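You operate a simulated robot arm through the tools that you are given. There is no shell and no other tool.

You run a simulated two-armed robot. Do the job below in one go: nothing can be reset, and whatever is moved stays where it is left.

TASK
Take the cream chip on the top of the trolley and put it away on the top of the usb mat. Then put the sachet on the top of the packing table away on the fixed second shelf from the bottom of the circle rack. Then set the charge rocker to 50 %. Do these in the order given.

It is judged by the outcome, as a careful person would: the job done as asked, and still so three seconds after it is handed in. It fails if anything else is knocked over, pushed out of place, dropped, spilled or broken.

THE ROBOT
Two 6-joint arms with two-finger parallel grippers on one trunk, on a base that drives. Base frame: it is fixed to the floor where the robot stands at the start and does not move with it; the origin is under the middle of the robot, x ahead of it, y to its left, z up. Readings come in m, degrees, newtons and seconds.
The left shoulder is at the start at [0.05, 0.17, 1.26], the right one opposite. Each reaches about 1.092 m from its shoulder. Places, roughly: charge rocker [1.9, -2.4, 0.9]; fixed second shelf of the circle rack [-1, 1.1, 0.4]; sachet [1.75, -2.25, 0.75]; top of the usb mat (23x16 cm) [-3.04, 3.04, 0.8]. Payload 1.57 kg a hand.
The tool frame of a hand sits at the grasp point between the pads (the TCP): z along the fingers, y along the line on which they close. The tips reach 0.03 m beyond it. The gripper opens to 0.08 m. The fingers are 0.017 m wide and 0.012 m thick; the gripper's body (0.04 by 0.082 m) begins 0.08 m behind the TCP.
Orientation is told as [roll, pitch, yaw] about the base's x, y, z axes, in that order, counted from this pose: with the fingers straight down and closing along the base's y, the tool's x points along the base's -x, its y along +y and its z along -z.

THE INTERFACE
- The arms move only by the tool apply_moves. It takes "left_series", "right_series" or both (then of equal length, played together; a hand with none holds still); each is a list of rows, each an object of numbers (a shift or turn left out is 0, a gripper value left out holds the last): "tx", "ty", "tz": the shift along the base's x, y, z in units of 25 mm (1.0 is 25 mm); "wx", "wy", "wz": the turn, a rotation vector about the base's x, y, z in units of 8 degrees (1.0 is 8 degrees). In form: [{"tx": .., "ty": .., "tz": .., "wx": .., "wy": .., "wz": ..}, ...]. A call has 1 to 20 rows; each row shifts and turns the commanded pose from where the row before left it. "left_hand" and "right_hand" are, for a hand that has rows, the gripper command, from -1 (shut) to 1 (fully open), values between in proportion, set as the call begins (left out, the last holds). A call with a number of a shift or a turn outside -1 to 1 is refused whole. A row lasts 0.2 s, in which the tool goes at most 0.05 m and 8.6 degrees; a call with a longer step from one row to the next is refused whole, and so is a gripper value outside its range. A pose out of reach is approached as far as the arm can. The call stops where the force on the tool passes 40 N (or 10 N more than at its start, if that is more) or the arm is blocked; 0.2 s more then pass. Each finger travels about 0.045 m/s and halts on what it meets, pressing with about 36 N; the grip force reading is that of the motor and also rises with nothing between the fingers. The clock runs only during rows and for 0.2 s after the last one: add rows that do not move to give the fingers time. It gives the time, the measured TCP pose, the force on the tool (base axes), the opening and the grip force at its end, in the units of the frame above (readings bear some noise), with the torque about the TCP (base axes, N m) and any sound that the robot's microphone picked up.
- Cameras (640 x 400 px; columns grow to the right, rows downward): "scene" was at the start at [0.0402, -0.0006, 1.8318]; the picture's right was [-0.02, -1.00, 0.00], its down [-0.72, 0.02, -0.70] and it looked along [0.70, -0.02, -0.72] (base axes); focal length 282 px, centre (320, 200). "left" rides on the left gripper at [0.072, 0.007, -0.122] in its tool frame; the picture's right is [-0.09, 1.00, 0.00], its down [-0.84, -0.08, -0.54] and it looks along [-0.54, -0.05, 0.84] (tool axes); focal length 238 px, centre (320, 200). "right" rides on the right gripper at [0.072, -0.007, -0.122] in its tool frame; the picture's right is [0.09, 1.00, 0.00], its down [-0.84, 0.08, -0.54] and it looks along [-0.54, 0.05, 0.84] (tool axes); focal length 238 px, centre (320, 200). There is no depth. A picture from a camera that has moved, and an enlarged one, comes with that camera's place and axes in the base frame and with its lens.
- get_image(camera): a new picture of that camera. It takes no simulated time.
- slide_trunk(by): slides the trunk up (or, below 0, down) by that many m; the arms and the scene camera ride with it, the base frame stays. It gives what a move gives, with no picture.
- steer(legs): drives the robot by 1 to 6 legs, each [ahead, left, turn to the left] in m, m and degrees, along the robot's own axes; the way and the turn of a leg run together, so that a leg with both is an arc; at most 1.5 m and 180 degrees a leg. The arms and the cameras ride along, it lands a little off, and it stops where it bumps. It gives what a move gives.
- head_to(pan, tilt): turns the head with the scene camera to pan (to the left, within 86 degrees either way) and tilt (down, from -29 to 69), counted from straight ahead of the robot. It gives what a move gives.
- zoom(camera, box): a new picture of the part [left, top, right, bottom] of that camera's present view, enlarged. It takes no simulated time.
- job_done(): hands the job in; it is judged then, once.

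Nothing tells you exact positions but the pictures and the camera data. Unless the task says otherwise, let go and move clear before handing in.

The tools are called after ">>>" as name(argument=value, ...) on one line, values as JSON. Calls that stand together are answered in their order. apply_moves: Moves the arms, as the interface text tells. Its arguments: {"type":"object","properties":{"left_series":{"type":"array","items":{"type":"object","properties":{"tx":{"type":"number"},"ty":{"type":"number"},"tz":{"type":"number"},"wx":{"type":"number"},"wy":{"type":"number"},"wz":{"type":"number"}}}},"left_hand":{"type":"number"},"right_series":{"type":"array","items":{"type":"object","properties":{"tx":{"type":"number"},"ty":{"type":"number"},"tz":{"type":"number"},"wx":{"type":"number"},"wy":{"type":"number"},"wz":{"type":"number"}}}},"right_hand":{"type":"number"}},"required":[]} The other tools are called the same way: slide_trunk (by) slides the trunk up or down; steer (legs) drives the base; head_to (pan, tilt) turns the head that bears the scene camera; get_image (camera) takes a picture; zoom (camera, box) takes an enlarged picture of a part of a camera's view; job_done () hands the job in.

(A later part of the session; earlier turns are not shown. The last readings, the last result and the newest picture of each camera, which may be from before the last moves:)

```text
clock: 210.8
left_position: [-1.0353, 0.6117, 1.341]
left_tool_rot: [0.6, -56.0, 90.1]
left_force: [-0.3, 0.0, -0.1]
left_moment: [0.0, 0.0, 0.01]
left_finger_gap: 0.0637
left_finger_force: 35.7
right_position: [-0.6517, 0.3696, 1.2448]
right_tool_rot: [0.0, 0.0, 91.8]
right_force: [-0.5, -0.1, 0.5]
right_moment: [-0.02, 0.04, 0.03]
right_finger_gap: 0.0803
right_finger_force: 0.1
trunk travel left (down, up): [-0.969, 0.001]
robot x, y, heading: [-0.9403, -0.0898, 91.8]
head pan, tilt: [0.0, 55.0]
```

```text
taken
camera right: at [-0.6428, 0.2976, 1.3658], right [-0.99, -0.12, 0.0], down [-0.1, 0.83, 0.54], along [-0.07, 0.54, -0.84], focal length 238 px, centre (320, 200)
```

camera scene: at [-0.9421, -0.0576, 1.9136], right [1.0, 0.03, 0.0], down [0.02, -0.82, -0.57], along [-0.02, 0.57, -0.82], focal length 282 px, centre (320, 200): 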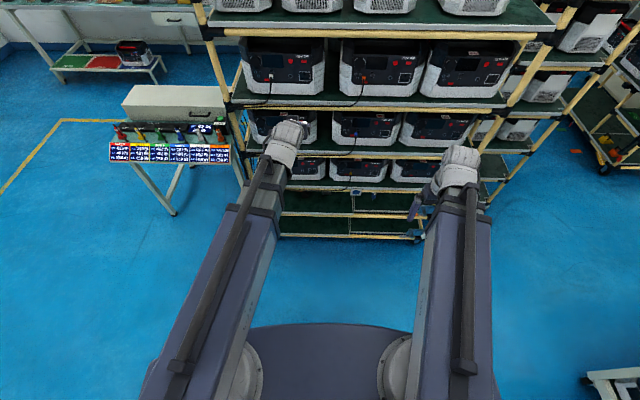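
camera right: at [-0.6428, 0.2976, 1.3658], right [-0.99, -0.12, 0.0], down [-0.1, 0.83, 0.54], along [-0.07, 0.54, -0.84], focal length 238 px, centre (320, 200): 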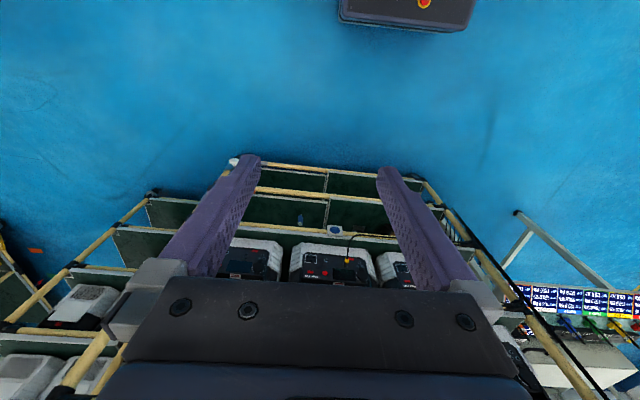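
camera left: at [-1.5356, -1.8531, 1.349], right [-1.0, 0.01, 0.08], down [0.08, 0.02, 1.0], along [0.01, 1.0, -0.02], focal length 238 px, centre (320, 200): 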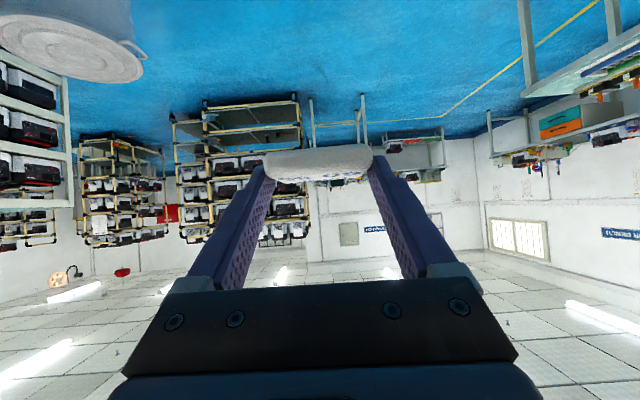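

The base front is ~0.34 m ahead of centre, so there's room. I'll lower the trunk in free space to view the shelf from a lower angle.

>>> slide_trunk(by=-0.4)

>>> slide_trunk(by=-0.3)

>>> head_to(pan=0, tilt=35)

>>> get_image(camera="scene")

>>> get_image(camera="right")

>>> get_image(camera="left")

```text
clock: 214.6
left_position: [-1.036, 0.6122, 0.9395]
left_tool_rot: [0.5, -55.9, 90.1]
left_force: [0.2, -0.1, -0.9]
left_moment: [-0.02, -0.01, 0.03]
left_finger_gap: 0.0635
left_finger_force: 35.9
right_position: [-0.6516, 0.3688, 0.844]
right_tool_rot: [0.0, 0.1, 91.7]
right_force: [-0.3, -0.2, -0.9]
right_moment: [0.01, 0.0, 0.0]
right_finger_gap: 0.0802
right_finger_force: 0.0
trunk travel left (down, up): [-0.569, 0.401]
robot x, y, heading: [-0.9394, -0.0918, 92.1]
head pan, tilt: [0.0, 55.0]
```

```text
clock: 217.6
left_position: [-1.0344, 0.6119, 0.6404]
left_tool_rot: [0.5, -55.9, 90.2]
left_force: [0.5, -0.1, -0.4]
left_moment: [-0.01, -0.01, -0.01]
left_finger_gap: 0.0635
left_finger_force: 36.1
right_position: [-0.6512, 0.3697, 0.544]
right_tool_rot: [0.0, 0.0, 91.9]
right_force: [0.0, -0.1, 0.3]
right_moment: [-0.03, 0.01, -0.01]
right_finger_gap: 0.08
right_finger_force: 0.0
trunk travel left (down, up): [-0.269, 0.701]
robot x, y, heading: [-0.9398, -0.0923, 91.7]
head pan, tilt: [0.0, 55.0]
```

```text
clock: 218.4
left_position: [-1.036, 0.6119, 0.6399]
left_tool_rot: [0.4, -56.0, 90.0]
left_force: [0.3, -0.1, -0.7]
left_moment: [-0.01, 0.0, 0.04]
left_finger_gap: 0.0635
left_finger_force: 36.1
right_position: [-0.6506, 0.3705, 0.5433]
right_tool_rot: [0.0, 0.0, 91.9]
right_force: [-0.5, 0.0, 0.0]
right_moment: [0.02, 0.01, 0.03]
right_finger_gap: 0.0802
right_finger_force: 0.1
trunk travel left (down, up): [-0.269, 0.701]
robot x, y, heading: [-0.9424, -0.0907, 91.8]
head pan, tilt: [0.0, 35.0]
```

```text
taken
camera scene: at [-0.9429, -0.0417, 1.2418], right [1.0, 0.03, 0.0], down [0.02, -0.57, -0.82], along [-0.03, 0.82, -0.57], focal length 282 px, centre (320, 200)
```

scene: 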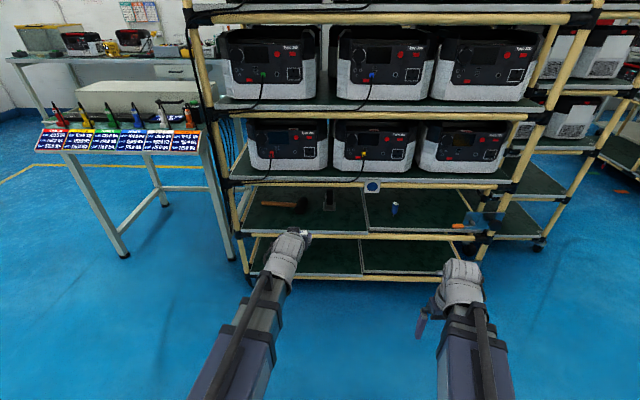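

```text
taken
camera right: at [-0.643, 0.2976, 0.6659], right [-0.99, -0.12, 0.0], down [-0.1, 0.83, 0.54], along [-0.07, 0.54, -0.84], focal length 238 px, centre (320, 200)
```

right: 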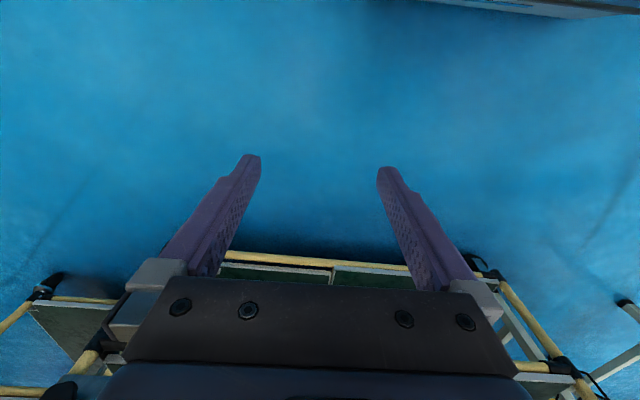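

```text
taken
camera left: at [-1.0412, 0.4699, 0.649], right [-1.0, 0.04, 0.08], down [0.08, 0.02, 1.0], along [0.04, 1.0, -0.02], focal length 238 px, centre (320, 200)
```

left: 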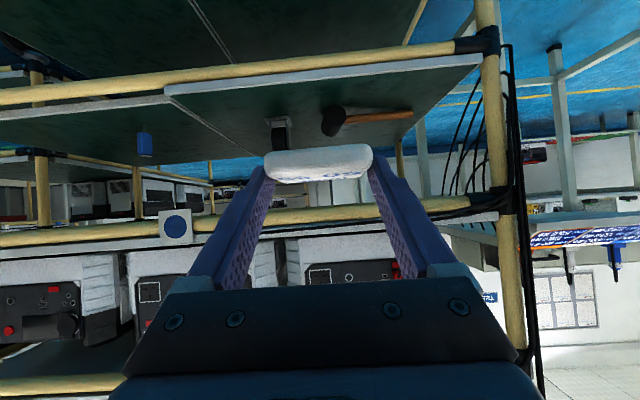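

>>> zoom(camera="scene", box=[220, 170, 380, 270])

>>> zoom(camera="left", box=[140, 20, 500, 245])

>>> zoom(camera="scene", box=[340, 170, 500, 270])

```text
4.00 times, centred on (300, 220) of scene
camera zoom: at [-0.9429, -0.0417, 1.2418], right [1.0, 0.03, 0.0], down [0.02, -0.57, -0.82], along [-0.03, 0.82, -0.57], focal length 1126 px, centre (400, 120)
```

zoom: 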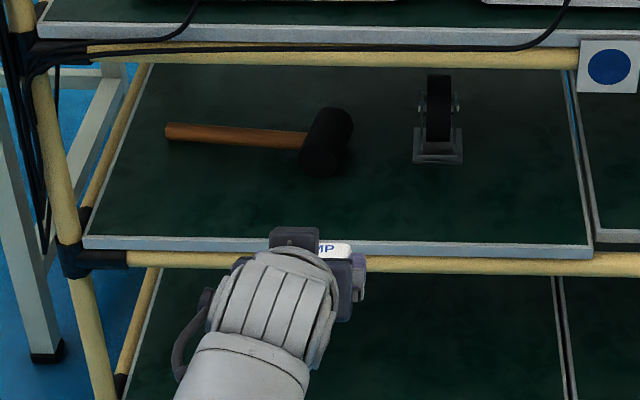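

```text
1.78 times, centred on (320, 132) of left
camera zoom: at [-1.0412, 0.4699, 0.649], right [-1.0, 0.04, 0.08], down [0.08, 0.02, 1.0], along [0.04, 1.0, -0.02], focal length 424 px, centre (320, 320)
```

zoom: 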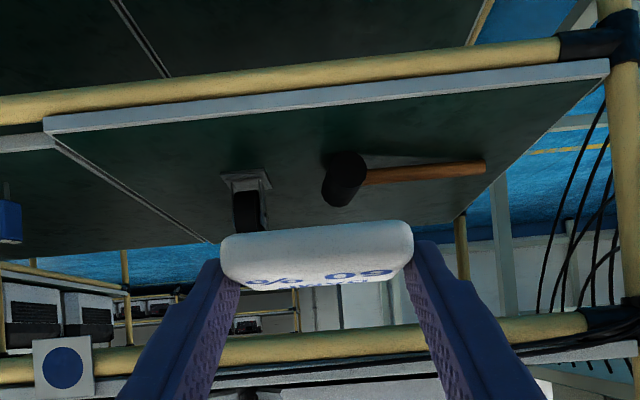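

```text
4.00 times, centred on (420, 220) of scene
camera zoom: at [-0.9429, -0.0417, 1.2418], right [1.0, 0.03, 0.0], down [0.02, -0.57, -0.82], along [-0.03, 0.82, -0.57], focal length 1126 px, centre (-80, 120)
```

zoom: 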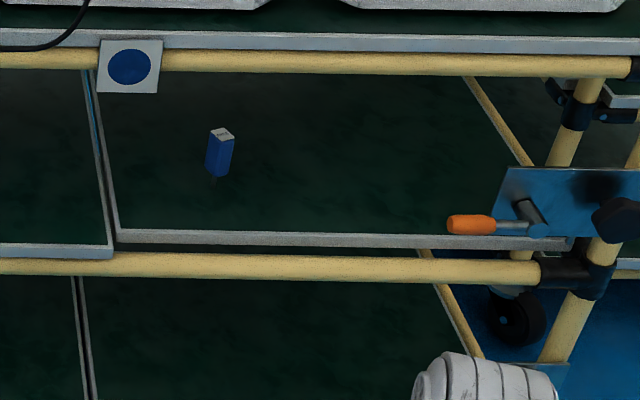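

The left panel (resting on the bar, "fixed") has top z≈0.427 and front edge y≈0.889, with free space in front of the caster/hammer. I'll lower to entry height, shift right to x≈-0.93, and drive in partway.

>>> slide_trunk(by=-0.135)

>>> apply_moves(left_series=[{"tx": 1}, {"tx": 1}, {"tx": 1}, {"tx": 1}, {"tx": 0.4}])

>>> steer(legs=[[0.18, 0, 0]])

>>> get_image(camera="left")

>>> get_image(camera="scene")

>>> get_image(camera="right")

```text
clock: 220.1
left_position: [-1.0354, 0.6125, 0.5066]
left_tool_rot: [0.4, -56.0, 90.1]
left_force: [1.0, 0.2, -0.6]
left_moment: [0.02, 0.01, -0.01]
left_finger_gap: 0.0638
left_finger_force: 36.2
right_position: [-0.6517, 0.3692, 0.4087]
right_tool_rot: [0.0, 0.0, 91.8]
right_force: [-0.5, -0.4, -0.6]
right_moment: [-0.01, 0.0, 0.0]
right_finger_gap: 0.0802
right_finger_force: 0.1
trunk travel left (down, up): [-0.134, 0.836]
robot x, y, heading: [-0.9413, -0.0925, 91.7]
head pan, tilt: [0.0, 35.0]
```

```text
clock: 221.3
left_position: [-0.9245, 0.6113, 0.506]
left_tool_rot: [0.4, -56.0, 90.2]
left_force: [-0.3, -0.5, -0.4]
left_moment: [0.02, -0.03, 0.01]
left_finger_gap: 0.0638
left_finger_force: 35.6
right_position: [-0.652, 0.3702, 0.4089]
right_tool_rot: [0.1, 0.0, 91.7]
right_force: [-0.5, -0.7, -0.1]
right_moment: [-0.01, -0.02, -0.01]
right_finger_gap: 0.0798
right_finger_force: 0.0
trunk travel left (down, up): [-0.134, 0.836]
robot x, y, heading: [-0.9416, -0.09, 91.7]
head pan, tilt: [0.0, 35.0]
```

```text
clock: 222.8
left_position: [-0.9328, 0.7877, 0.5054]
left_tool_rot: [0.6, -56.0, 90.2]
left_force: [-0.1, 0.4, 0.8]
left_moment: [0.02, 0.0, -0.01]
left_finger_gap: 0.0635
left_finger_force: 35.7
right_position: [-0.6577, 0.5449, 0.4089]
right_tool_rot: [0.0, 0.0, 91.9]
right_force: [0.1, 0.1, 0.2]
right_moment: [-0.01, -0.01, 0.04]
right_finger_gap: 0.0801
right_finger_force: 0.1
trunk travel left (down, up): [-0.134, 0.836]
robot x, y, heading: [-0.9477, 0.0856, 91.7]
head pan, tilt: [0.0, 35.0]
```

```text
taken
camera left: at [-0.9377, 0.6462, 0.514], right [-1.0, 0.04, 0.08], down [0.08, 0.02, 1.0], along [0.04, 1.0, -0.02], focal length 238 px, centre (320, 200)
```

left: 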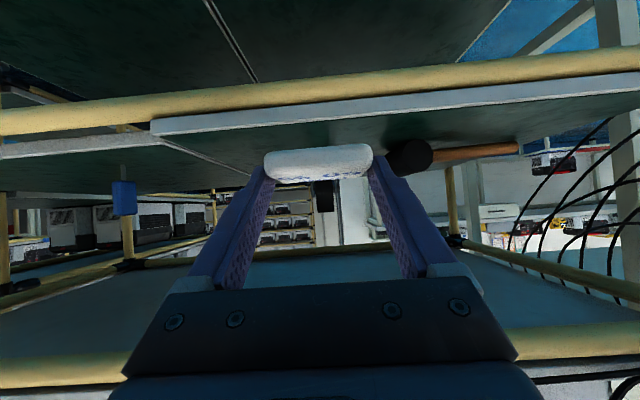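

```text
taken
camera scene: at [-0.9486, 0.1346, 1.1069], right [1.0, 0.03, 0.0], down [0.02, -0.57, -0.82], along [-0.03, 0.82, -0.57], focal length 282 px, centre (320, 200)
```

scene: 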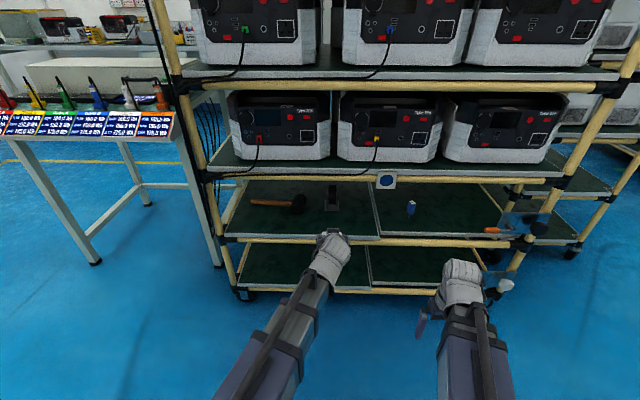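

```text
taken
camera right: at [-0.6495, 0.4746, 0.5309], right [-0.99, -0.13, 0.0], down [-0.11, 0.83, 0.54], along [-0.07, 0.54, -0.84], focal length 238 px, centre (320, 200)
```

right: 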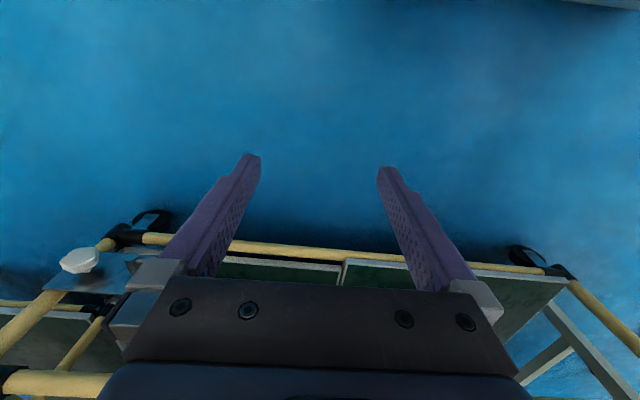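

Geometry is consistent (panel top ≈0.425). I'll extend the arm in over the panel, keeping ~4 cm clearance.

>>> apply_moves(left_series=[{"ty": 0.7}, {"ty": 0.7}, {"ty": 0.7}, {"ty": 0.7}, {"ty": 0.7}, {"ty": 0.7}, {"ty": 0.7}, {"ty": 0.7}, {"ty": 0.3}])

>>> get_image(camera="left")

>>> zoom(camera="scene", box=[240, 160, 440, 285])

```text
clock: 224.8
left_position: [-0.9325, 0.9358, 0.5048]
left_tool_rot: [0.5, -55.9, 90.3]
left_force: [0.8, -0.5, -0.9]
left_moment: [-0.01, 0.0, -0.02]
left_finger_gap: 0.0637
left_finger_force: 36.0
right_position: [-0.6578, 0.5456, 0.4092]
right_tool_rot: [0.0, -0.1, 91.9]
right_force: [-0.2, -0.8, 0.7]
right_moment: [-0.04, 0.01, 0.01]
right_finger_gap: 0.0796
right_finger_force: 0.0
trunk travel left (down, up): [-0.134, 0.836]
robot x, y, heading: [-0.9427, 0.0868, 92.1]
head pan, tilt: [0.0, 35.0]
```

```text
taken
camera left: at [-0.9378, 0.7937, 0.5139], right [-1.0, 0.04, 0.08], down [0.08, 0.02, 1.0], along [0.04, 1.0, -0.02], focal length 238 px, centre (320, 200)
```

left: 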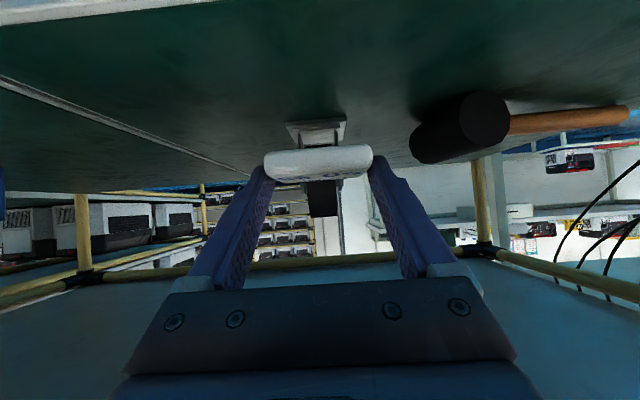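

```text
3.20 times, centred on (340, 222) of scene
camera zoom: at [-0.9486, 0.1346, 1.1069], right [1.0, 0.03, 0.0], down [0.02, -0.57, -0.82], along [-0.03, 0.82, -0.57], focal length 901 px, centre (256, 128)
```

zoom: 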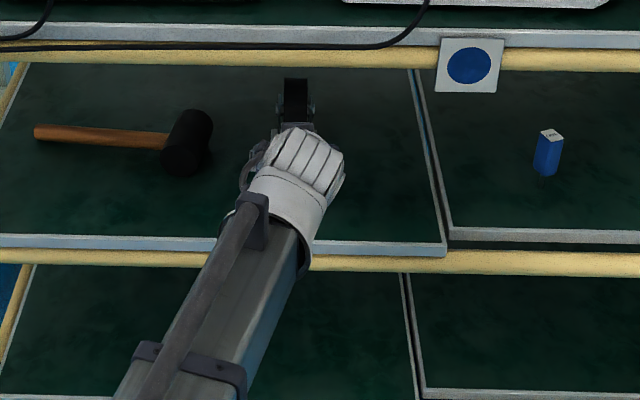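

The sachet is over clear panel, well in front of the caster. Lowering to contact in steps.

>>> slide_trunk(by=-0.042)

>>> slide_trunk(by=-0.004)

>>> get_image(camera="left")

```text
clock: 225.6
left_position: [-0.9323, 0.9346, 0.4634]
left_tool_rot: [0.5, -56.1, 90.3]
left_force: [-0.4, 0.3, -1.0]
left_moment: [0.0, -0.01, 0.05]
left_finger_gap: 0.0636
left_finger_force: 35.7
right_position: [-0.6591, 0.5471, 0.3669]
right_tool_rot: [-0.1, 0.0, 91.9]
right_force: [0.1, 1.2, 0.1]
right_moment: [0.02, -0.03, 0.0]
right_finger_gap: 0.08
right_finger_force: 0.2
trunk travel left (down, up): [-0.092, 0.878]
robot x, y, heading: [-0.9496, 0.0843, 92.1]
head pan, tilt: [0.0, 35.0]
```

```text
clock: 226.2
left_position: [-0.9327, 0.9358, 0.4592]
left_tool_rot: [0.6, -56.1, 90.1]
left_force: [0.9, -0.5, 0.3]
left_moment: [-0.01, 0.02, 0.01]
left_finger_gap: 0.0636
left_finger_force: 36.0
right_position: [-0.6586, 0.5461, 0.3632]
right_tool_rot: [0.0, 0.0, 92.0]
right_force: [-1.1, -0.6, -0.3]
right_moment: [-0.01, -0.01, -0.01]
right_finger_gap: 0.0799
right_finger_force: 0.0
trunk travel left (down, up): [-0.088, 0.882]
robot x, y, heading: [-0.9434, 0.0846, 92.0]
head pan, tilt: [0.0, 35.0]
```

```text
taken
camera left: at [-0.9379, 0.7935, 0.4679], right [-1.0, 0.04, 0.08], down [0.08, 0.02, 1.0], along [0.04, 1.0, -0.02], focal length 238 px, centre (320, 200)
```

left: 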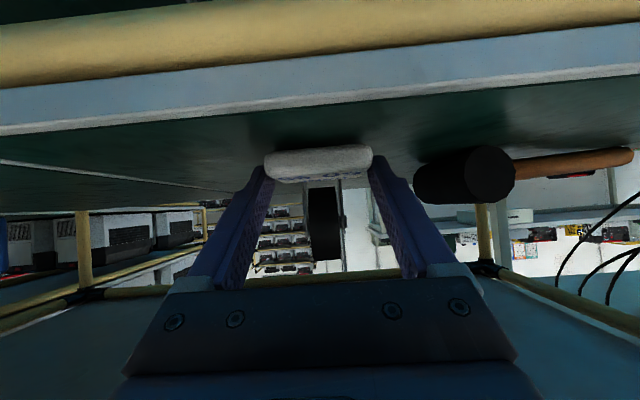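

>>> slide_trunk(by=-0.003)

>>> slide_trunk(by=-0.002)

>>> zoom(camera="left", box=[220, 80, 420, 205])

```text
clock: 226.7
left_position: [-0.9323, 0.9342, 0.4566]
left_tool_rot: [0.6, -56.0, 90.2]
left_force: [-0.2, -0.4, -0.6]
left_moment: [0.02, 0.03, 0.02]
left_finger_gap: 0.0636
left_finger_force: 35.8
right_position: [-0.6572, 0.5465, 0.3597]
right_tool_rot: [0.1, 0.0, 91.9]
right_force: [0.8, 0.3, -0.4]
right_moment: [-0.01, -0.03, -0.01]
right_finger_gap: 0.0802
right_finger_force: 0.1
trunk travel left (down, up): [-0.085, 0.885]
robot x, y, heading: [-0.947, 0.0852, 92.1]
head pan, tilt: [0.0, 35.0]
```

```text
clock: 227.2
left_position: [-0.9328, 0.9356, 0.4562]
left_tool_rot: [0.5, -56.1, 90.3]
left_force: [-1.5, -0.1, 9.7]
left_moment: [0.12, -0.28, 0.07]
left_finger_gap: 0.0635
left_finger_force: 35.9
right_position: [-0.6583, 0.5467, 0.3581]
right_tool_rot: [-0.1, 0.0, 91.9]
right_force: [0.1, 0.1, -0.1]
right_moment: [-0.03, 0.0, -0.01]
right_finger_gap: 0.0798
right_finger_force: 0.2
trunk travel left (down, up): [-0.083, 0.887]
robot x, y, heading: [-0.9465, 0.0918, 91.8]
head pan, tilt: [0.0, 35.0]
```

```text
3.20 times, centred on (320, 142) of left
camera zoom: at [-0.938, 0.7934, 0.4638], right [-1.0, 0.04, 0.08], down [0.08, 0.02, 1.0], along [0.04, 1.0, -0.02], focal length 763 px, centre (320, 384)
```

zoom: 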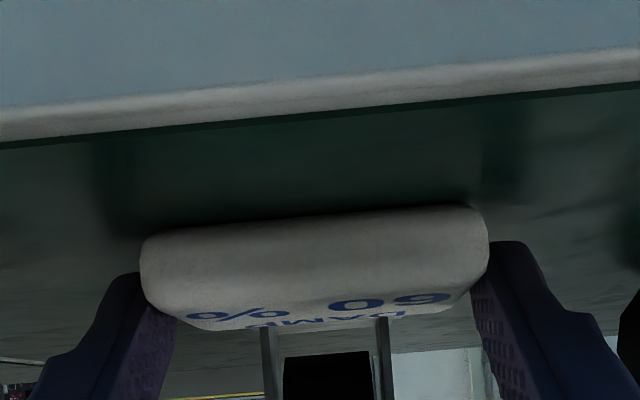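

Light contact (≈10 N). Releasing.

>>> apply_moves(left_series=[{}, {}, {}, {}], left_hand=1)

>>> slide_trunk(by=0.03)

>>> get_image(camera="left")

```text
clock: 228.2
left_position: [-0.932, 0.9356, 0.4544]
left_tool_rot: [0.5, -56.1, 90.1]
left_force: [-0.8, 0.7, -0.2]
left_moment: [-0.02, 0.01, 0.01]
left_finger_gap: 0.0799
left_finger_force: 0.1
right_position: [-0.6582, 0.5462, 0.3578]
right_tool_rot: [-0.1, 0.0, 92.0]
right_force: [-0.5, 0.0, -0.8]
right_moment: [0.0, -0.01, 0.02]
right_finger_gap: 0.0801
right_finger_force: 0.0
trunk travel left (down, up): [-0.083, 0.887]
robot x, y, heading: [-0.9487, 0.0862, 91.8]
head pan, tilt: [0.0, 35.0]
```

```text
clock: 228.9
left_position: [-0.9326, 0.9352, 0.4846]
left_tool_rot: [0.4, -55.9, 90.3]
left_force: [-0.2, 0.2, -0.7]
left_moment: [-0.02, 0.03, 0.0]
left_finger_gap: 0.08
left_finger_force: 0.1
right_position: [-0.6574, 0.5475, 0.3868]
right_tool_rot: [0.0, 0.0, 91.8]
right_force: [0.0, 0.8, 0.1]
right_moment: [0.01, 0.0, 0.02]
right_finger_gap: 0.0798
right_finger_force: 0.0
trunk travel left (down, up): [-0.113, 0.857]
robot x, y, heading: [-0.9437, 0.086, 91.9]
head pan, tilt: [0.0, 35.0]
```

```text
taken
camera left: at [-0.9379, 0.7935, 0.493], right [-1.0, 0.04, 0.08], down [0.08, 0.02, 1.0], along [0.04, 1.0, -0.02], focal length 238 px, centre (320, 200)
```

left: 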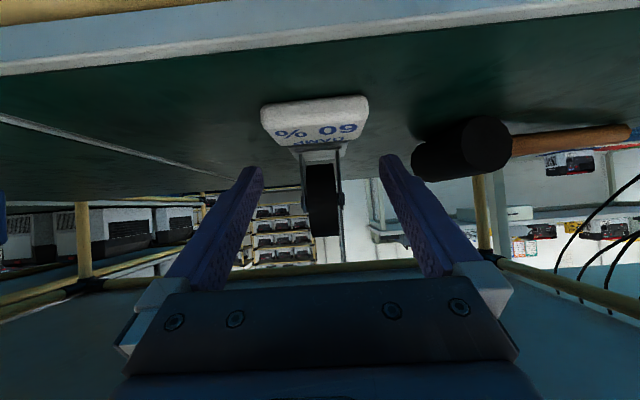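

The sachet rests on the fixed second shelf. I'll withdraw the hand straight back and verify.

>>> apply_moves(left_series=[{"ty": -0.9}, {"ty": -0.9}, {"ty": -0.9}, {"ty": -0.9}, {"ty": -0.9}, {"ty": -0.9}, {"ty": -0.6}])

>>> steer(legs=[[-0.18, 0, 0]])

>>> get_image(camera="scene")

>>> zoom(camera="scene", box=[240, 160, 400, 260])

```text
clock: 230.5
left_position: [-0.9331, 0.7849, 0.4853]
left_tool_rot: [0.5, -56.0, 90.3]
left_force: [-0.1, 0.1, -1.0]
left_moment: [-0.03, -0.04, 0.0]
left_finger_gap: 0.0801
left_finger_force: 0.0
right_position: [-0.6583, 0.5464, 0.3884]
right_tool_rot: [0.0, 0.1, 91.9]
right_force: [-0.1, 0.7, -0.1]
right_moment: [0.0, 0.0, -0.04]
right_finger_gap: 0.08
right_finger_force: 0.1
trunk travel left (down, up): [-0.113, 0.857]
robot x, y, heading: [-0.9484, 0.0854, 92.0]
head pan, tilt: [0.0, 35.0]
```

```text
clock: 232.1
left_position: [-0.9277, 0.6036, 0.4836]
left_tool_rot: [0.5, -56.0, 90.2]
left_force: [0.1, 0.0, -0.3]
left_moment: [0.0, 0.01, -0.02]
left_finger_gap: 0.0798
left_finger_force: 0.1
right_position: [-0.6521, 0.3637, 0.3881]
right_tool_rot: [0.0, 0.0, 91.9]
right_force: [-0.3, -0.4, -0.9]
right_moment: [0.0, -0.01, -0.03]
right_finger_gap: 0.0801
right_finger_force: 0.1
trunk travel left (down, up): [-0.113, 0.857]
robot x, y, heading: [-0.9393, -0.0996, 91.8]
head pan, tilt: [0.0, 35.0]
```

```text
taken
camera scene: at [-0.9426, -0.0473, 1.0859], right [1.0, 0.03, 0.0], down [0.02, -0.57, -0.82], along [-0.03, 0.82, -0.57], focal length 282 px, centre (320, 200)
```

scene: 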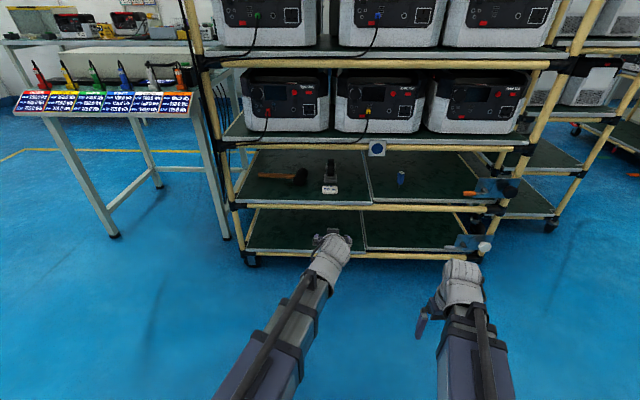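

```text
4.00 times, centred on (320, 210) of scene
camera zoom: at [-0.9426, -0.0473, 1.0859], right [1.0, 0.03, 0.0], down [0.02, -0.57, -0.82], along [-0.03, 0.82, -0.57], focal length 1126 px, centre (320, 160)
```

zoom: 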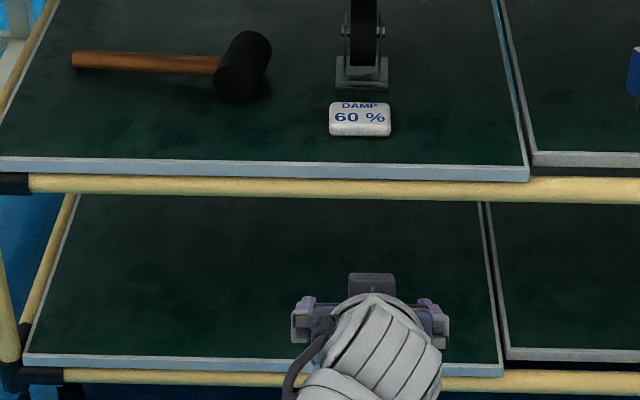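

Sachet well placed. Now raise the trunk and drive back to the packing table by the same route.

>>> slide_trunk(by=0.4)

>>> slide_trunk(by=0.4)

>>> slide_trunk(by=0.056)

>>> steer(legs=[[0, 0.77, 0], [-1.2, 0, 0], [-1.08, 0, 0], [0, 0, -92]])

>>> head_to(pan=0, tilt=35)

>>> get_image(camera="scene")

```text
clock: 235.9
left_position: [-0.9268, 0.604, 0.8849]
left_tool_rot: [0.5, -56.0, 90.2]
left_force: [-1.2, 0.4, 0.5]
left_moment: [0.02, 0.01, 0.0]
left_finger_gap: 0.0799
left_finger_force: 0.1
right_position: [-0.6514, 0.3647, 0.7878]
right_tool_rot: [0.1, 0.0, 92.0]
right_force: [0.3, 0.7, -0.6]
right_moment: [0.02, 0.02, 0.04]
right_finger_gap: 0.0799
right_finger_force: 0.1
trunk travel left (down, up): [-0.513, 0.457]
robot x, y, heading: [-0.94, -0.0964, 92.0]
head pan, tilt: [0.0, 35.0]
```

```text
clock: 239.7
left_position: [-0.9273, 0.6043, 1.2847]
left_tool_rot: [0.6, -56.1, 90.2]
left_force: [-0.1, -0.9, 0.3]
left_moment: [-0.02, 0.0, -0.02]
left_finger_gap: 0.0799
left_finger_force: 0.0
right_position: [-0.6512, 0.3637, 1.1878]
right_tool_rot: [-0.1, 0.0, 92.0]
right_force: [0.4, 0.7, 0.0]
right_moment: [0.0, -0.02, 0.0]
right_finger_gap: 0.0799
right_finger_force: 0.0
trunk travel left (down, up): [-0.913, 0.057]
robot x, y, heading: [-0.9406, -0.0972, 91.9]
head pan, tilt: [0.0, 35.0]
```

```text
clock: 240.7
left_position: [-0.9266, 0.6032, 1.3408]
left_tool_rot: [0.5, -56.0, 90.1]
left_force: [-0.7, 0.1, 0.3]
left_moment: [0.02, -0.01, 0.04]
left_finger_gap: 0.08
left_finger_force: 0.0
right_position: [-0.6509, 0.3644, 1.2442]
right_tool_rot: [0.0, 0.0, 92.0]
right_force: [-0.9, 0.4, -0.6]
right_moment: [-0.03, -0.02, 0.05]
right_finger_gap: 0.0797
right_finger_force: 0.1
trunk travel left (down, up): [-0.969, 0.001]
robot x, y, heading: [-0.9394, -0.0996, 91.7]
head pan, tilt: [0.0, 35.0]
```

```text
clock: 259.6
left_position: [-0.9159, -2.408, 1.3402]
left_tool_rot: [0.5, -56.0, 0.3]
left_force: [0.0, 0.3, -0.2]
left_moment: [0.0, 0.01, 0.04]
left_finger_gap: 0.08
left_finger_force: 0.1
right_position: [-1.1551, -2.6841, 1.244]
right_tool_rot: [0.1, 0.1, 1.9]
right_force: [0.3, -0.3, 0.4]
right_moment: [0.0, 0.04, 0.01]
right_finger_gap: 0.0801
right_finger_force: 0.0
trunk travel left (down, up): [-0.969, 0.001]
robot x, y, heading: [-1.6147, -2.3933, 1.7]
head pan, tilt: [0.0, 35.0]
```

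```text
clock: 260.1
left_position: [-0.9161, -2.4081, 1.3405]
left_tool_rot: [0.5, -56.0, 0.2]
left_force: [-0.2, 1.0, -1.2]
left_moment: [0.03, 0.0, 0.01]
left_finger_gap: 0.0801
left_finger_force: 0.0
right_position: [-1.1555, -2.6833, 1.244]
right_tool_rot: [0.0, 0.0, 1.9]
right_force: [0.0, -0.4, -1.2]
right_moment: [0.01, -0.01, 0.04]
right_finger_gap: 0.0804
right_finger_force: 0.0
trunk travel left (down, up): [-0.969, 0.001]
robot x, y, heading: [-1.6152, -2.3936, 2.1]
head pan, tilt: [0.0, 35.0]
```

```text
taken
camera scene: at [-1.5687, -2.3915, 1.9419], right [0.03, -1.0, 0.0], down [-0.57, -0.02, -0.82], along [0.82, 0.03, -0.57], focal length 282 px, centre (320, 200)
```

scene: 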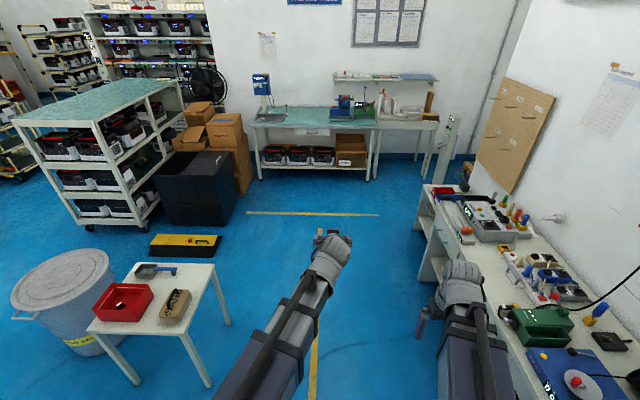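

Route is clear. Turning slightly right and driving up to the packing table.

>>> steer(legs=[[0, 0, -3.4], [1.3, 0, 0], [1.3, 0, 0], [0, 0, 1.0]])

>>> head_to(pan=0, tilt=42)

>>> get_image(camera="scene")

>>> zoom(camera="scene", box=[280, 120, 440, 220])

```text
clock: 273.6
left_position: [1.6905, -2.5266, 1.34]
left_tool_rot: [0.5, -56.0, -2.6]
left_force: [-0.4, 0.0, 0.7]
left_moment: [-0.01, 0.0, -0.03]
left_finger_gap: 0.0802
left_finger_force: 0.0
right_position: [1.438, -2.7888, 1.2432]
right_tool_rot: [0.0, 0.1, -1.0]
right_force: [-0.3, 0.1, 1.0]
right_moment: [0.01, 0.0, -0.01]
right_finger_gap: 0.08
right_finger_force: 0.0
trunk travel left (down, up): [-0.969, 0.001]
robot x, y, heading: [0.992, -2.4798, -0.9]
head pan, tilt: [0.0, 35.0]
```

```text
clock: 274.3
left_position: [1.6918, -2.5258, 1.34]
left_tool_rot: [0.5, -56.0, -2.6]
left_force: [0.8, 0.6, -0.5]
left_moment: [0.01, 0.01, 0.02]
left_finger_gap: 0.08
left_finger_force: 0.1
right_position: [1.4377, -2.7893, 1.2437]
right_tool_rot: [0.0, 0.0, -0.9]
right_force: [0.2, -1.0, -0.2]
right_moment: [-0.04, -0.02, -0.01]
right_finger_gap: 0.0801
right_finger_force: 0.1
trunk travel left (down, up): [-0.969, 0.001]
robot x, y, heading: [0.9941, -2.4771, -1.0]
head pan, tilt: [0.0, 42.0]
```

```text
taken
camera scene: at [1.0353, -2.4765, 1.9314], right [-0.02, -1.0, 0.0], down [-0.67, 0.01, -0.74], along [0.74, -0.01, -0.67], focal length 282 px, centre (320, 200)
```

scene: 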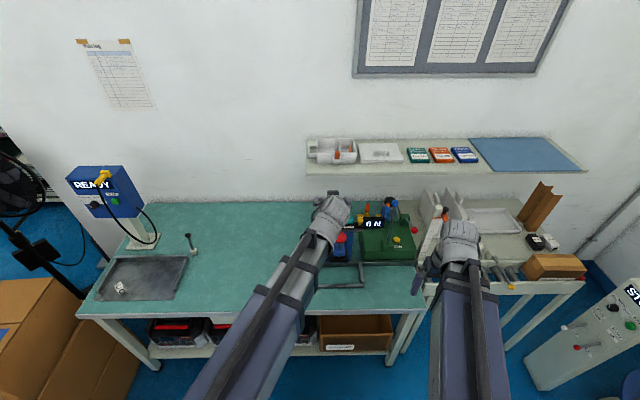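

```text
4.00 times, centred on (360, 170) of scene
camera zoom: at [1.0353, -2.4765, 1.9314], right [-0.02, -1.0, 0.0], down [-0.67, 0.01, -0.74], along [0.74, -0.01, -0.67], focal length 1126 px, centre (160, 320)
```

zoom: 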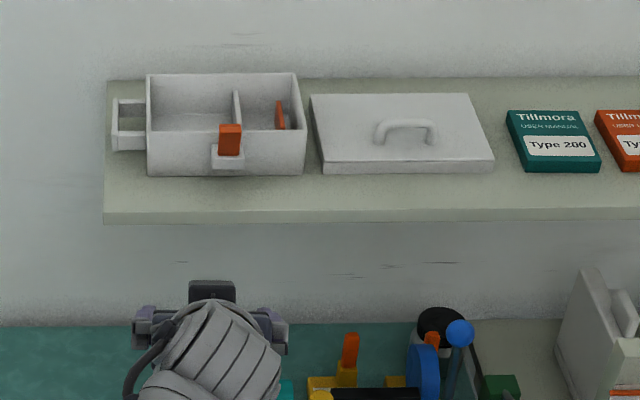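

I'm a bit right of plan; the rocker should be at about (1.904, -2.45, 0.91), with 50 % at its right (–y) end. I'll move up 0.1 m, close the left hand, re-pitch it, and hold it aside to get a clear view.

>>> steer(legs=[[0.1, 0, 0]])

>>> apply_moves(left_series=[{"wy": 1, "ty": 1}, {"wy": 1, "ty": 1}, {"ty": 1}, {"ty": 1}, {"ty": 1}, {"ty": 1}, {"ty": 1}, {"ty": 1}], left_hand=-1)

>>> get_image(camera="scene")

>>> zoom(camera="scene", box=[280, 190, 420, 278])

```text
clock: 275.5
left_position: [1.7933, -2.527, 1.34]
left_tool_rot: [0.6, -55.9, -2.7]
left_force: [0.6, -0.3, 0.3]
left_moment: [-0.01, 0.01, 0.02]
left_finger_gap: 0.0798
left_finger_force: 0.0
right_position: [1.5411, -2.7887, 1.2436]
right_tool_rot: [0.0, 0.1, -0.9]
right_force: [-0.5, -0.6, -1.1]
right_moment: [-0.02, 0.0, 0.0]
right_finger_gap: 0.0799
right_finger_force: 0.1
trunk travel left (down, up): [-0.969, 0.001]
robot x, y, heading: [1.0953, -2.4768, -1.1]
head pan, tilt: [0.0, 42.0]
```

```text
clock: 277.3
left_position: [1.7933, -2.3243, 1.2963]
left_tool_rot: [-0.5, -40.0, -1.9]
left_force: [-0.2, 0.5, -0.5]
left_moment: [-0.02, 0.0, 0.03]
left_finger_gap: 0.0
left_finger_force: 21.9
left hand out of reach, approached as far as the arm can: row 1, 2
right_position: [1.5395, -2.7889, 1.2444]
right_tool_rot: [0.0, 0.0, -1.0]
right_force: [-0.4, -0.2, 0.3]
right_moment: [-0.02, 0.0, -0.03]
right_finger_gap: 0.0801
right_finger_force: 0.1
trunk travel left (down, up): [-0.969, 0.001]
robot x, y, heading: [1.0921, -2.4761, -1.0]
head pan, tilt: [0.0, 42.0]
```

```text
taken
camera scene: at [1.1366, -2.4774, 1.9314], right [-0.02, -1.0, 0.0], down [-0.67, 0.01, -0.74], along [0.74, -0.01, -0.67], focal length 282 px, centre (320, 200)
```

scene: 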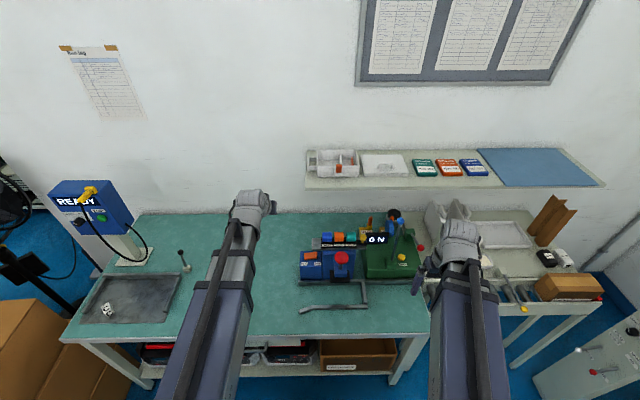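

```text
4.55 times, centred on (350, 234) of scene
camera zoom: at [1.1366, -2.4774, 1.9314], right [-0.02, -1.0, 0.0], down [-0.67, 0.01, -0.74], along [0.74, -0.01, -0.67], focal length 1280 px, centre (184, 46)
```

zoom: 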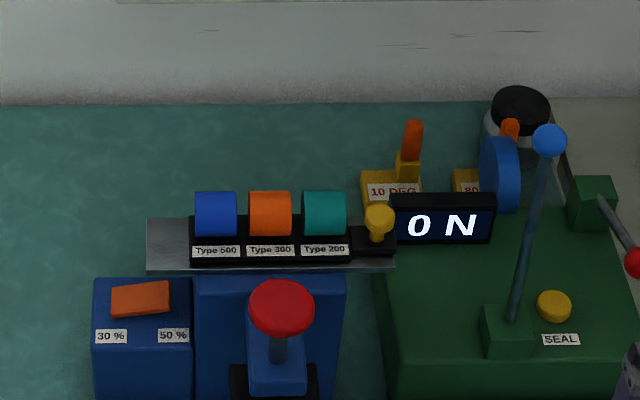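

>>> zoom(camera="scene", box=[295, 240, 355, 280])

>>> slide_trunk(by=-0.25)

>>> get_image(camera="scene")

>>> zoom(camera="scene", box=[280, 160, 420, 248])

>>> get_image(camera="left")

```text
10.00 times, centred on (325, 260) of scene
camera zoom: at [1.1366, -2.4774, 1.9314], right [-0.02, -1.0, 0.0], down [-0.67, 0.01, -0.74], along [0.74, -0.01, -0.67], focal length 2815 px, centre (270, -400)
```

zoom: 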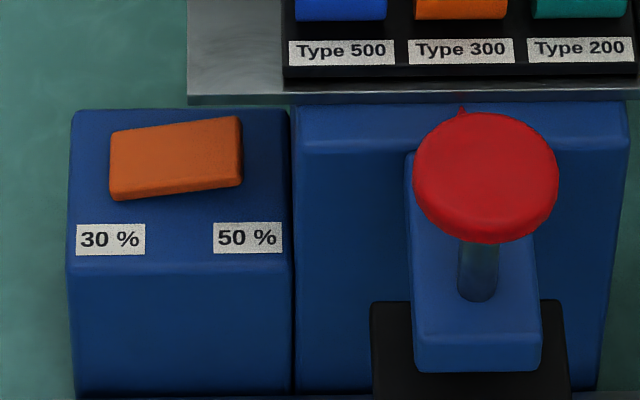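

```text
clock: 279.9
left_position: [1.793, -2.3256, 1.0462]
left_tool_rot: [-0.4, -40.1, -1.9]
left_force: [0.0, 0.4, -0.5]
left_moment: [0.01, 0.02, 0.02]
left_finger_gap: 0.0001
left_finger_force: 21.2
right_position: [1.5408, -2.7896, 0.9945]
right_tool_rot: [0.0, 0.0, -0.8]
right_force: [-0.2, 0.3, 0.4]
right_moment: [-0.02, 0.01, -0.02]
right_finger_gap: 0.0801
right_finger_force: 0.1
trunk travel left (down, up): [-0.719, 0.251]
robot x, y, heading: [1.0947, -2.4775, -0.9]
head pan, tilt: [0.0, 42.0]
```

```text
taken
camera scene: at [1.1367, -2.4781, 1.6814], right [-0.02, -1.0, 0.0], down [-0.67, 0.01, -0.74], along [0.74, -0.01, -0.67], focal length 282 px, centre (320, 200)
```

scene: 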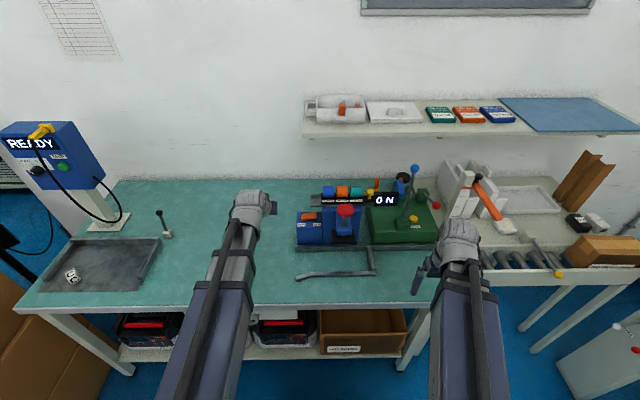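

```text
4.55 times, centred on (350, 204) of scene
camera zoom: at [1.1367, -2.4781, 1.6814], right [-0.02, -1.0, 0.0], down [-0.67, 0.01, -0.74], along [0.74, -0.01, -0.67], focal length 1280 px, centre (184, 182)
```

zoom: 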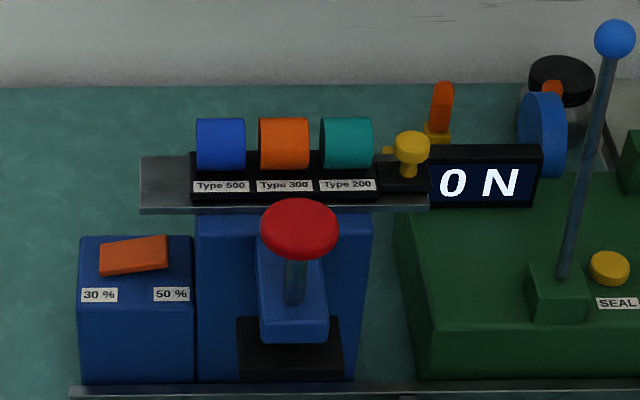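

```text
taken
camera left: at [1.6595, -2.3133, 1.0921], right [0.11, 0.99, 0.05], down [0.29, -0.08, 0.95], along [0.95, -0.09, -0.3], focal length 238 px, centre (320, 200)
```

left: 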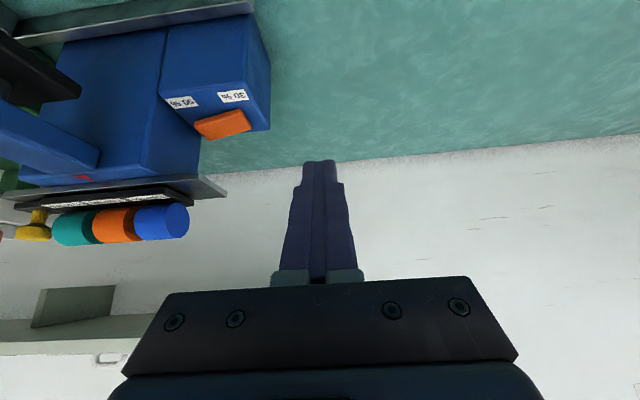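

Triangulation: rocker centre (1.901, -2.449, 0.914); a metal plate overhangs its right end at z≈0.99 from x≈1.866, and the red knob sits at (1.775, -2.57, 1.065). I'll come in from the front under the plate with the fingers flatter (-64°) and yawed about -16° to stay clear of the knob.

>>> apply_moves(left_series=[{"wy": -1, "wx": -0.03}, {"wy": -1, "wx": -0.03}, {"wy": -1, "wx": -0.03}, {"wz": -0.88}, {"wz": -0.88}, {"tx": -0.12, "ty": -0.9}, {"tx": -0.12, "ty": -0.9}, {"tx": -0.12, "ty": -0.9}, {"tx": -0.12, "ty": -0.9}, {"tx": -0.12, "ty": -0.9}, {}])

>>> get_image(camera="left")

>>> zoom(camera="scene", box=[260, 160, 420, 260])

```text
clock: 282.2
left_position: [1.7781, -2.4364, 1.1162]
left_tool_rot: [-0.3, -63.9, -16.0]
left_force: [0.4, -0.6, 0.2]
left_moment: [-0.02, 0.02, -0.01]
left_finger_gap: 0.0
left_finger_force: 21.9
left hand out of reach, approached as far as the arm can: row 1, 2, 3
right_position: [1.5399, -2.7891, 0.9938]
right_tool_rot: [-0.1, 0.0, -0.9]
right_force: [0.2, -0.4, 0.0]
right_moment: [0.03, -0.04, 0.02]
right_finger_gap: 0.08
right_finger_force: 0.1
trunk travel left (down, up): [-0.719, 0.251]
robot x, y, heading: [1.094, -2.4793, -0.9]
head pan, tilt: [0.0, 42.0]
```

```text
taken
camera left: at [1.6439, -2.391, 1.1057], right [0.32, 0.94, 0.08], down [-0.14, -0.04, 0.99], along [0.94, -0.33, 0.12], focal length 238 px, centre (320, 200)
```

left: 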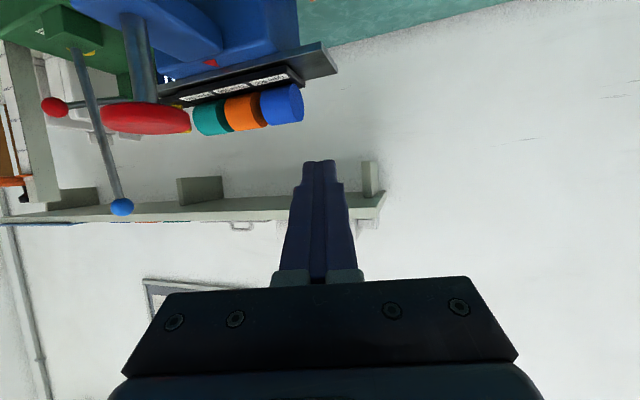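

```text
4.00 times, centred on (340, 210) of scene
camera zoom: at [1.1368, -2.4779, 1.6814], right [-0.02, -1.0, 0.0], down [-0.67, 0.01, -0.74], along [0.74, -0.01, -0.67], focal length 1126 px, centre (240, 160)
```

zoom: 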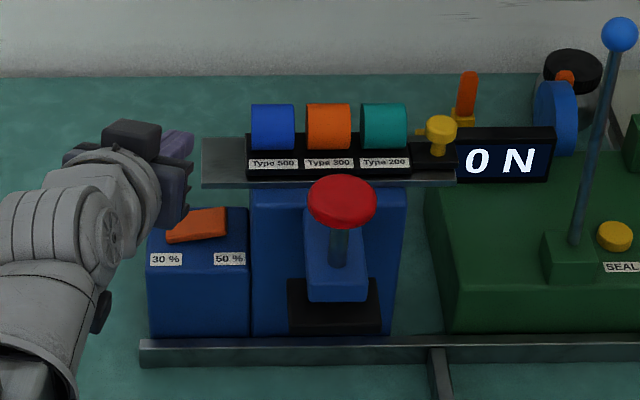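

Clear so far. Lowering to just above the rocker's level while still in front of it.

>>> slide_trunk(by=-0.15)

>>> get_image(camera="left")

>>> zoom(camera="left", box=[200, 60, 400, 185])

>>> get_image(camera="scene")

```text
clock: 284.0
left_position: [1.7773, -2.4368, 0.9672]
left_tool_rot: [-0.3, -63.9, -16.1]
left_force: [0.0, 0.4, -0.4]
left_moment: [-0.02, 0.0, 0.02]
left_finger_gap: 0.0
left_finger_force: 21.2
right_position: [1.5393, -2.7905, 0.844]
right_tool_rot: [0.0, -0.1, -0.9]
right_force: [0.5, 0.3, 0.0]
right_moment: [-0.03, -0.01, -0.01]
right_finger_gap: 0.0799
right_finger_force: 0.1
trunk travel left (down, up): [-0.569, 0.401]
robot x, y, heading: [1.0945, -2.4757, -0.9]
head pan, tilt: [0.0, 42.0]
```

```text
taken
camera left: at [1.6439, -2.391, 0.9558], right [0.32, 0.94, 0.08], down [-0.14, -0.04, 0.99], along [0.94, -0.33, 0.12], focal length 238 px, centre (320, 200)
```

left: 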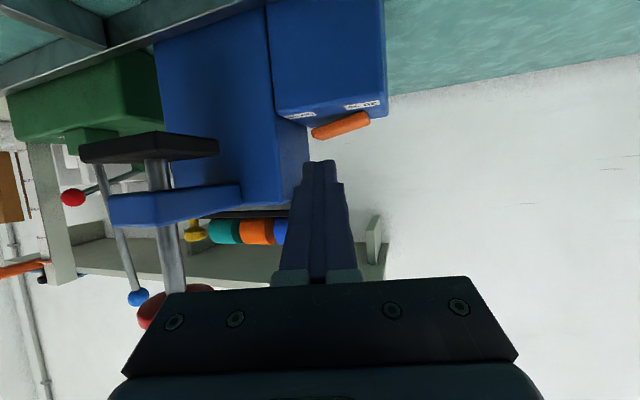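

```text
3.20 times, centred on (300, 122) of left
camera zoom: at [1.6439, -2.391, 0.9558], right [0.32, 0.94, 0.08], down [-0.14, -0.04, 0.99], along [0.94, -0.33, 0.12], focal length 763 px, centre (384, 448)
```

zoom: 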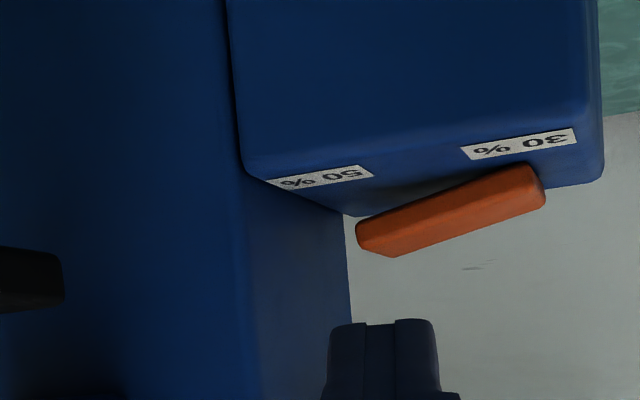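

```text
taken
camera scene: at [1.1367, -2.4781, 1.5314], right [-0.02, -1.0, 0.0], down [-0.67, 0.01, -0.74], along [0.74, -0.01, -0.67], focal length 282 px, centre (320, 200)
```

scene: 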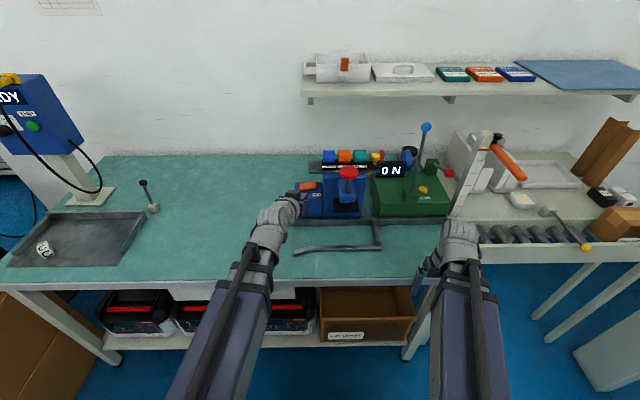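

The rocker is clearly down at 30 % with the 50 % end raised (top about z≈0.925). I'll drop 8 mm and slide the closed fingers forward over the raised end, under the plate.

>>> slide_trunk(by=-0.008)

>>> apply_moves(left_series=[{"tx": 0.65, "ty": -0.2}, {"tx": 0.65, "ty": -0.2}, {"tx": 0.65, "ty": -0.2}, {"tx": 0.65, "ty": -0.2}, {"tx": 0.65, "ty": -0.2}])

>>> get_image(camera="left")

>>> zoom(camera="scene", box=[270, 145, 390, 220])

```text
clock: 284.6
left_position: [1.7777, -2.4374, 0.9589]
left_tool_rot: [-0.2, -63.9, -16.1]
left_force: [0.6, -1.1, -0.4]
left_moment: [0.01, 0.0, 0.01]
left_finger_gap: 0.0
left_finger_force: 20.8
right_position: [1.5395, -2.7889, 0.8359]
right_tool_rot: [0.0, 0.1, -0.9]
right_force: [-0.8, 0.0, 0.5]
right_moment: [0.0, -0.01, 0.01]
right_finger_gap: 0.0801
right_finger_force: 0.0
trunk travel left (down, up): [-0.561, 0.409]
robot x, y, heading: [1.0916, -2.4751, -0.6]
head pan, tilt: [0.0, 42.0]
```

```text
clock: 285.8
left_position: [1.8578, -2.4604, 0.9586]
left_tool_rot: [-0.3, -63.7, -16.1]
left_force: [0.0, 0.3, -0.8]
left_moment: [-0.02, 0.02, -0.02]
left_finger_gap: 0.0
left_finger_force: 21.3
right_position: [1.5393, -2.7895, 0.8358]
right_tool_rot: [0.0, -0.1, -0.8]
right_force: [-0.1, 0.5, 0.4]
right_moment: [-0.02, 0.04, -0.03]
right_finger_gap: 0.0801
right_finger_force: 0.0
trunk travel left (down, up): [-0.561, 0.409]
robot x, y, heading: [1.0963, -2.4789, -1.1]
head pan, tilt: [0.0, 42.0]
```

```text
taken
camera left: at [1.7244, -2.4157, 0.9475], right [0.32, 0.94, 0.08], down [-0.13, -0.04, 0.99], along [0.94, -0.33, 0.11], focal length 238 px, centre (320, 200)
```

left: 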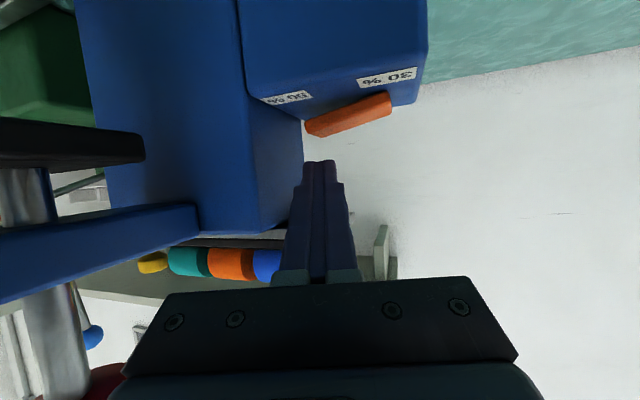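

```text
5.33 times, centred on (330, 182) of scene
camera zoom: at [1.1369, -2.4782, 1.5234], right [-0.02, -1.0, 0.0], down [-0.67, 0.01, -0.74], along [0.74, -0.01, -0.67], focal length 1501 px, centre (267, 293)
```

zoom: 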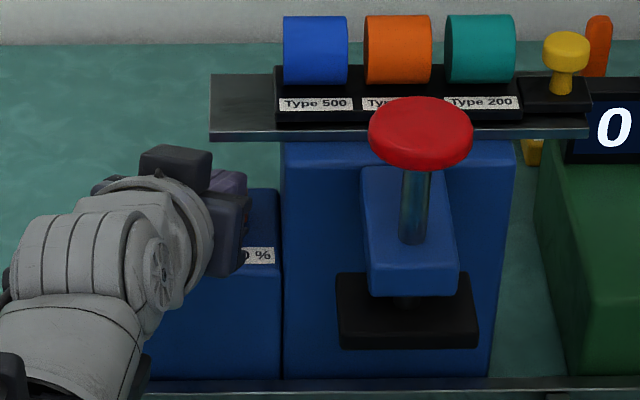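

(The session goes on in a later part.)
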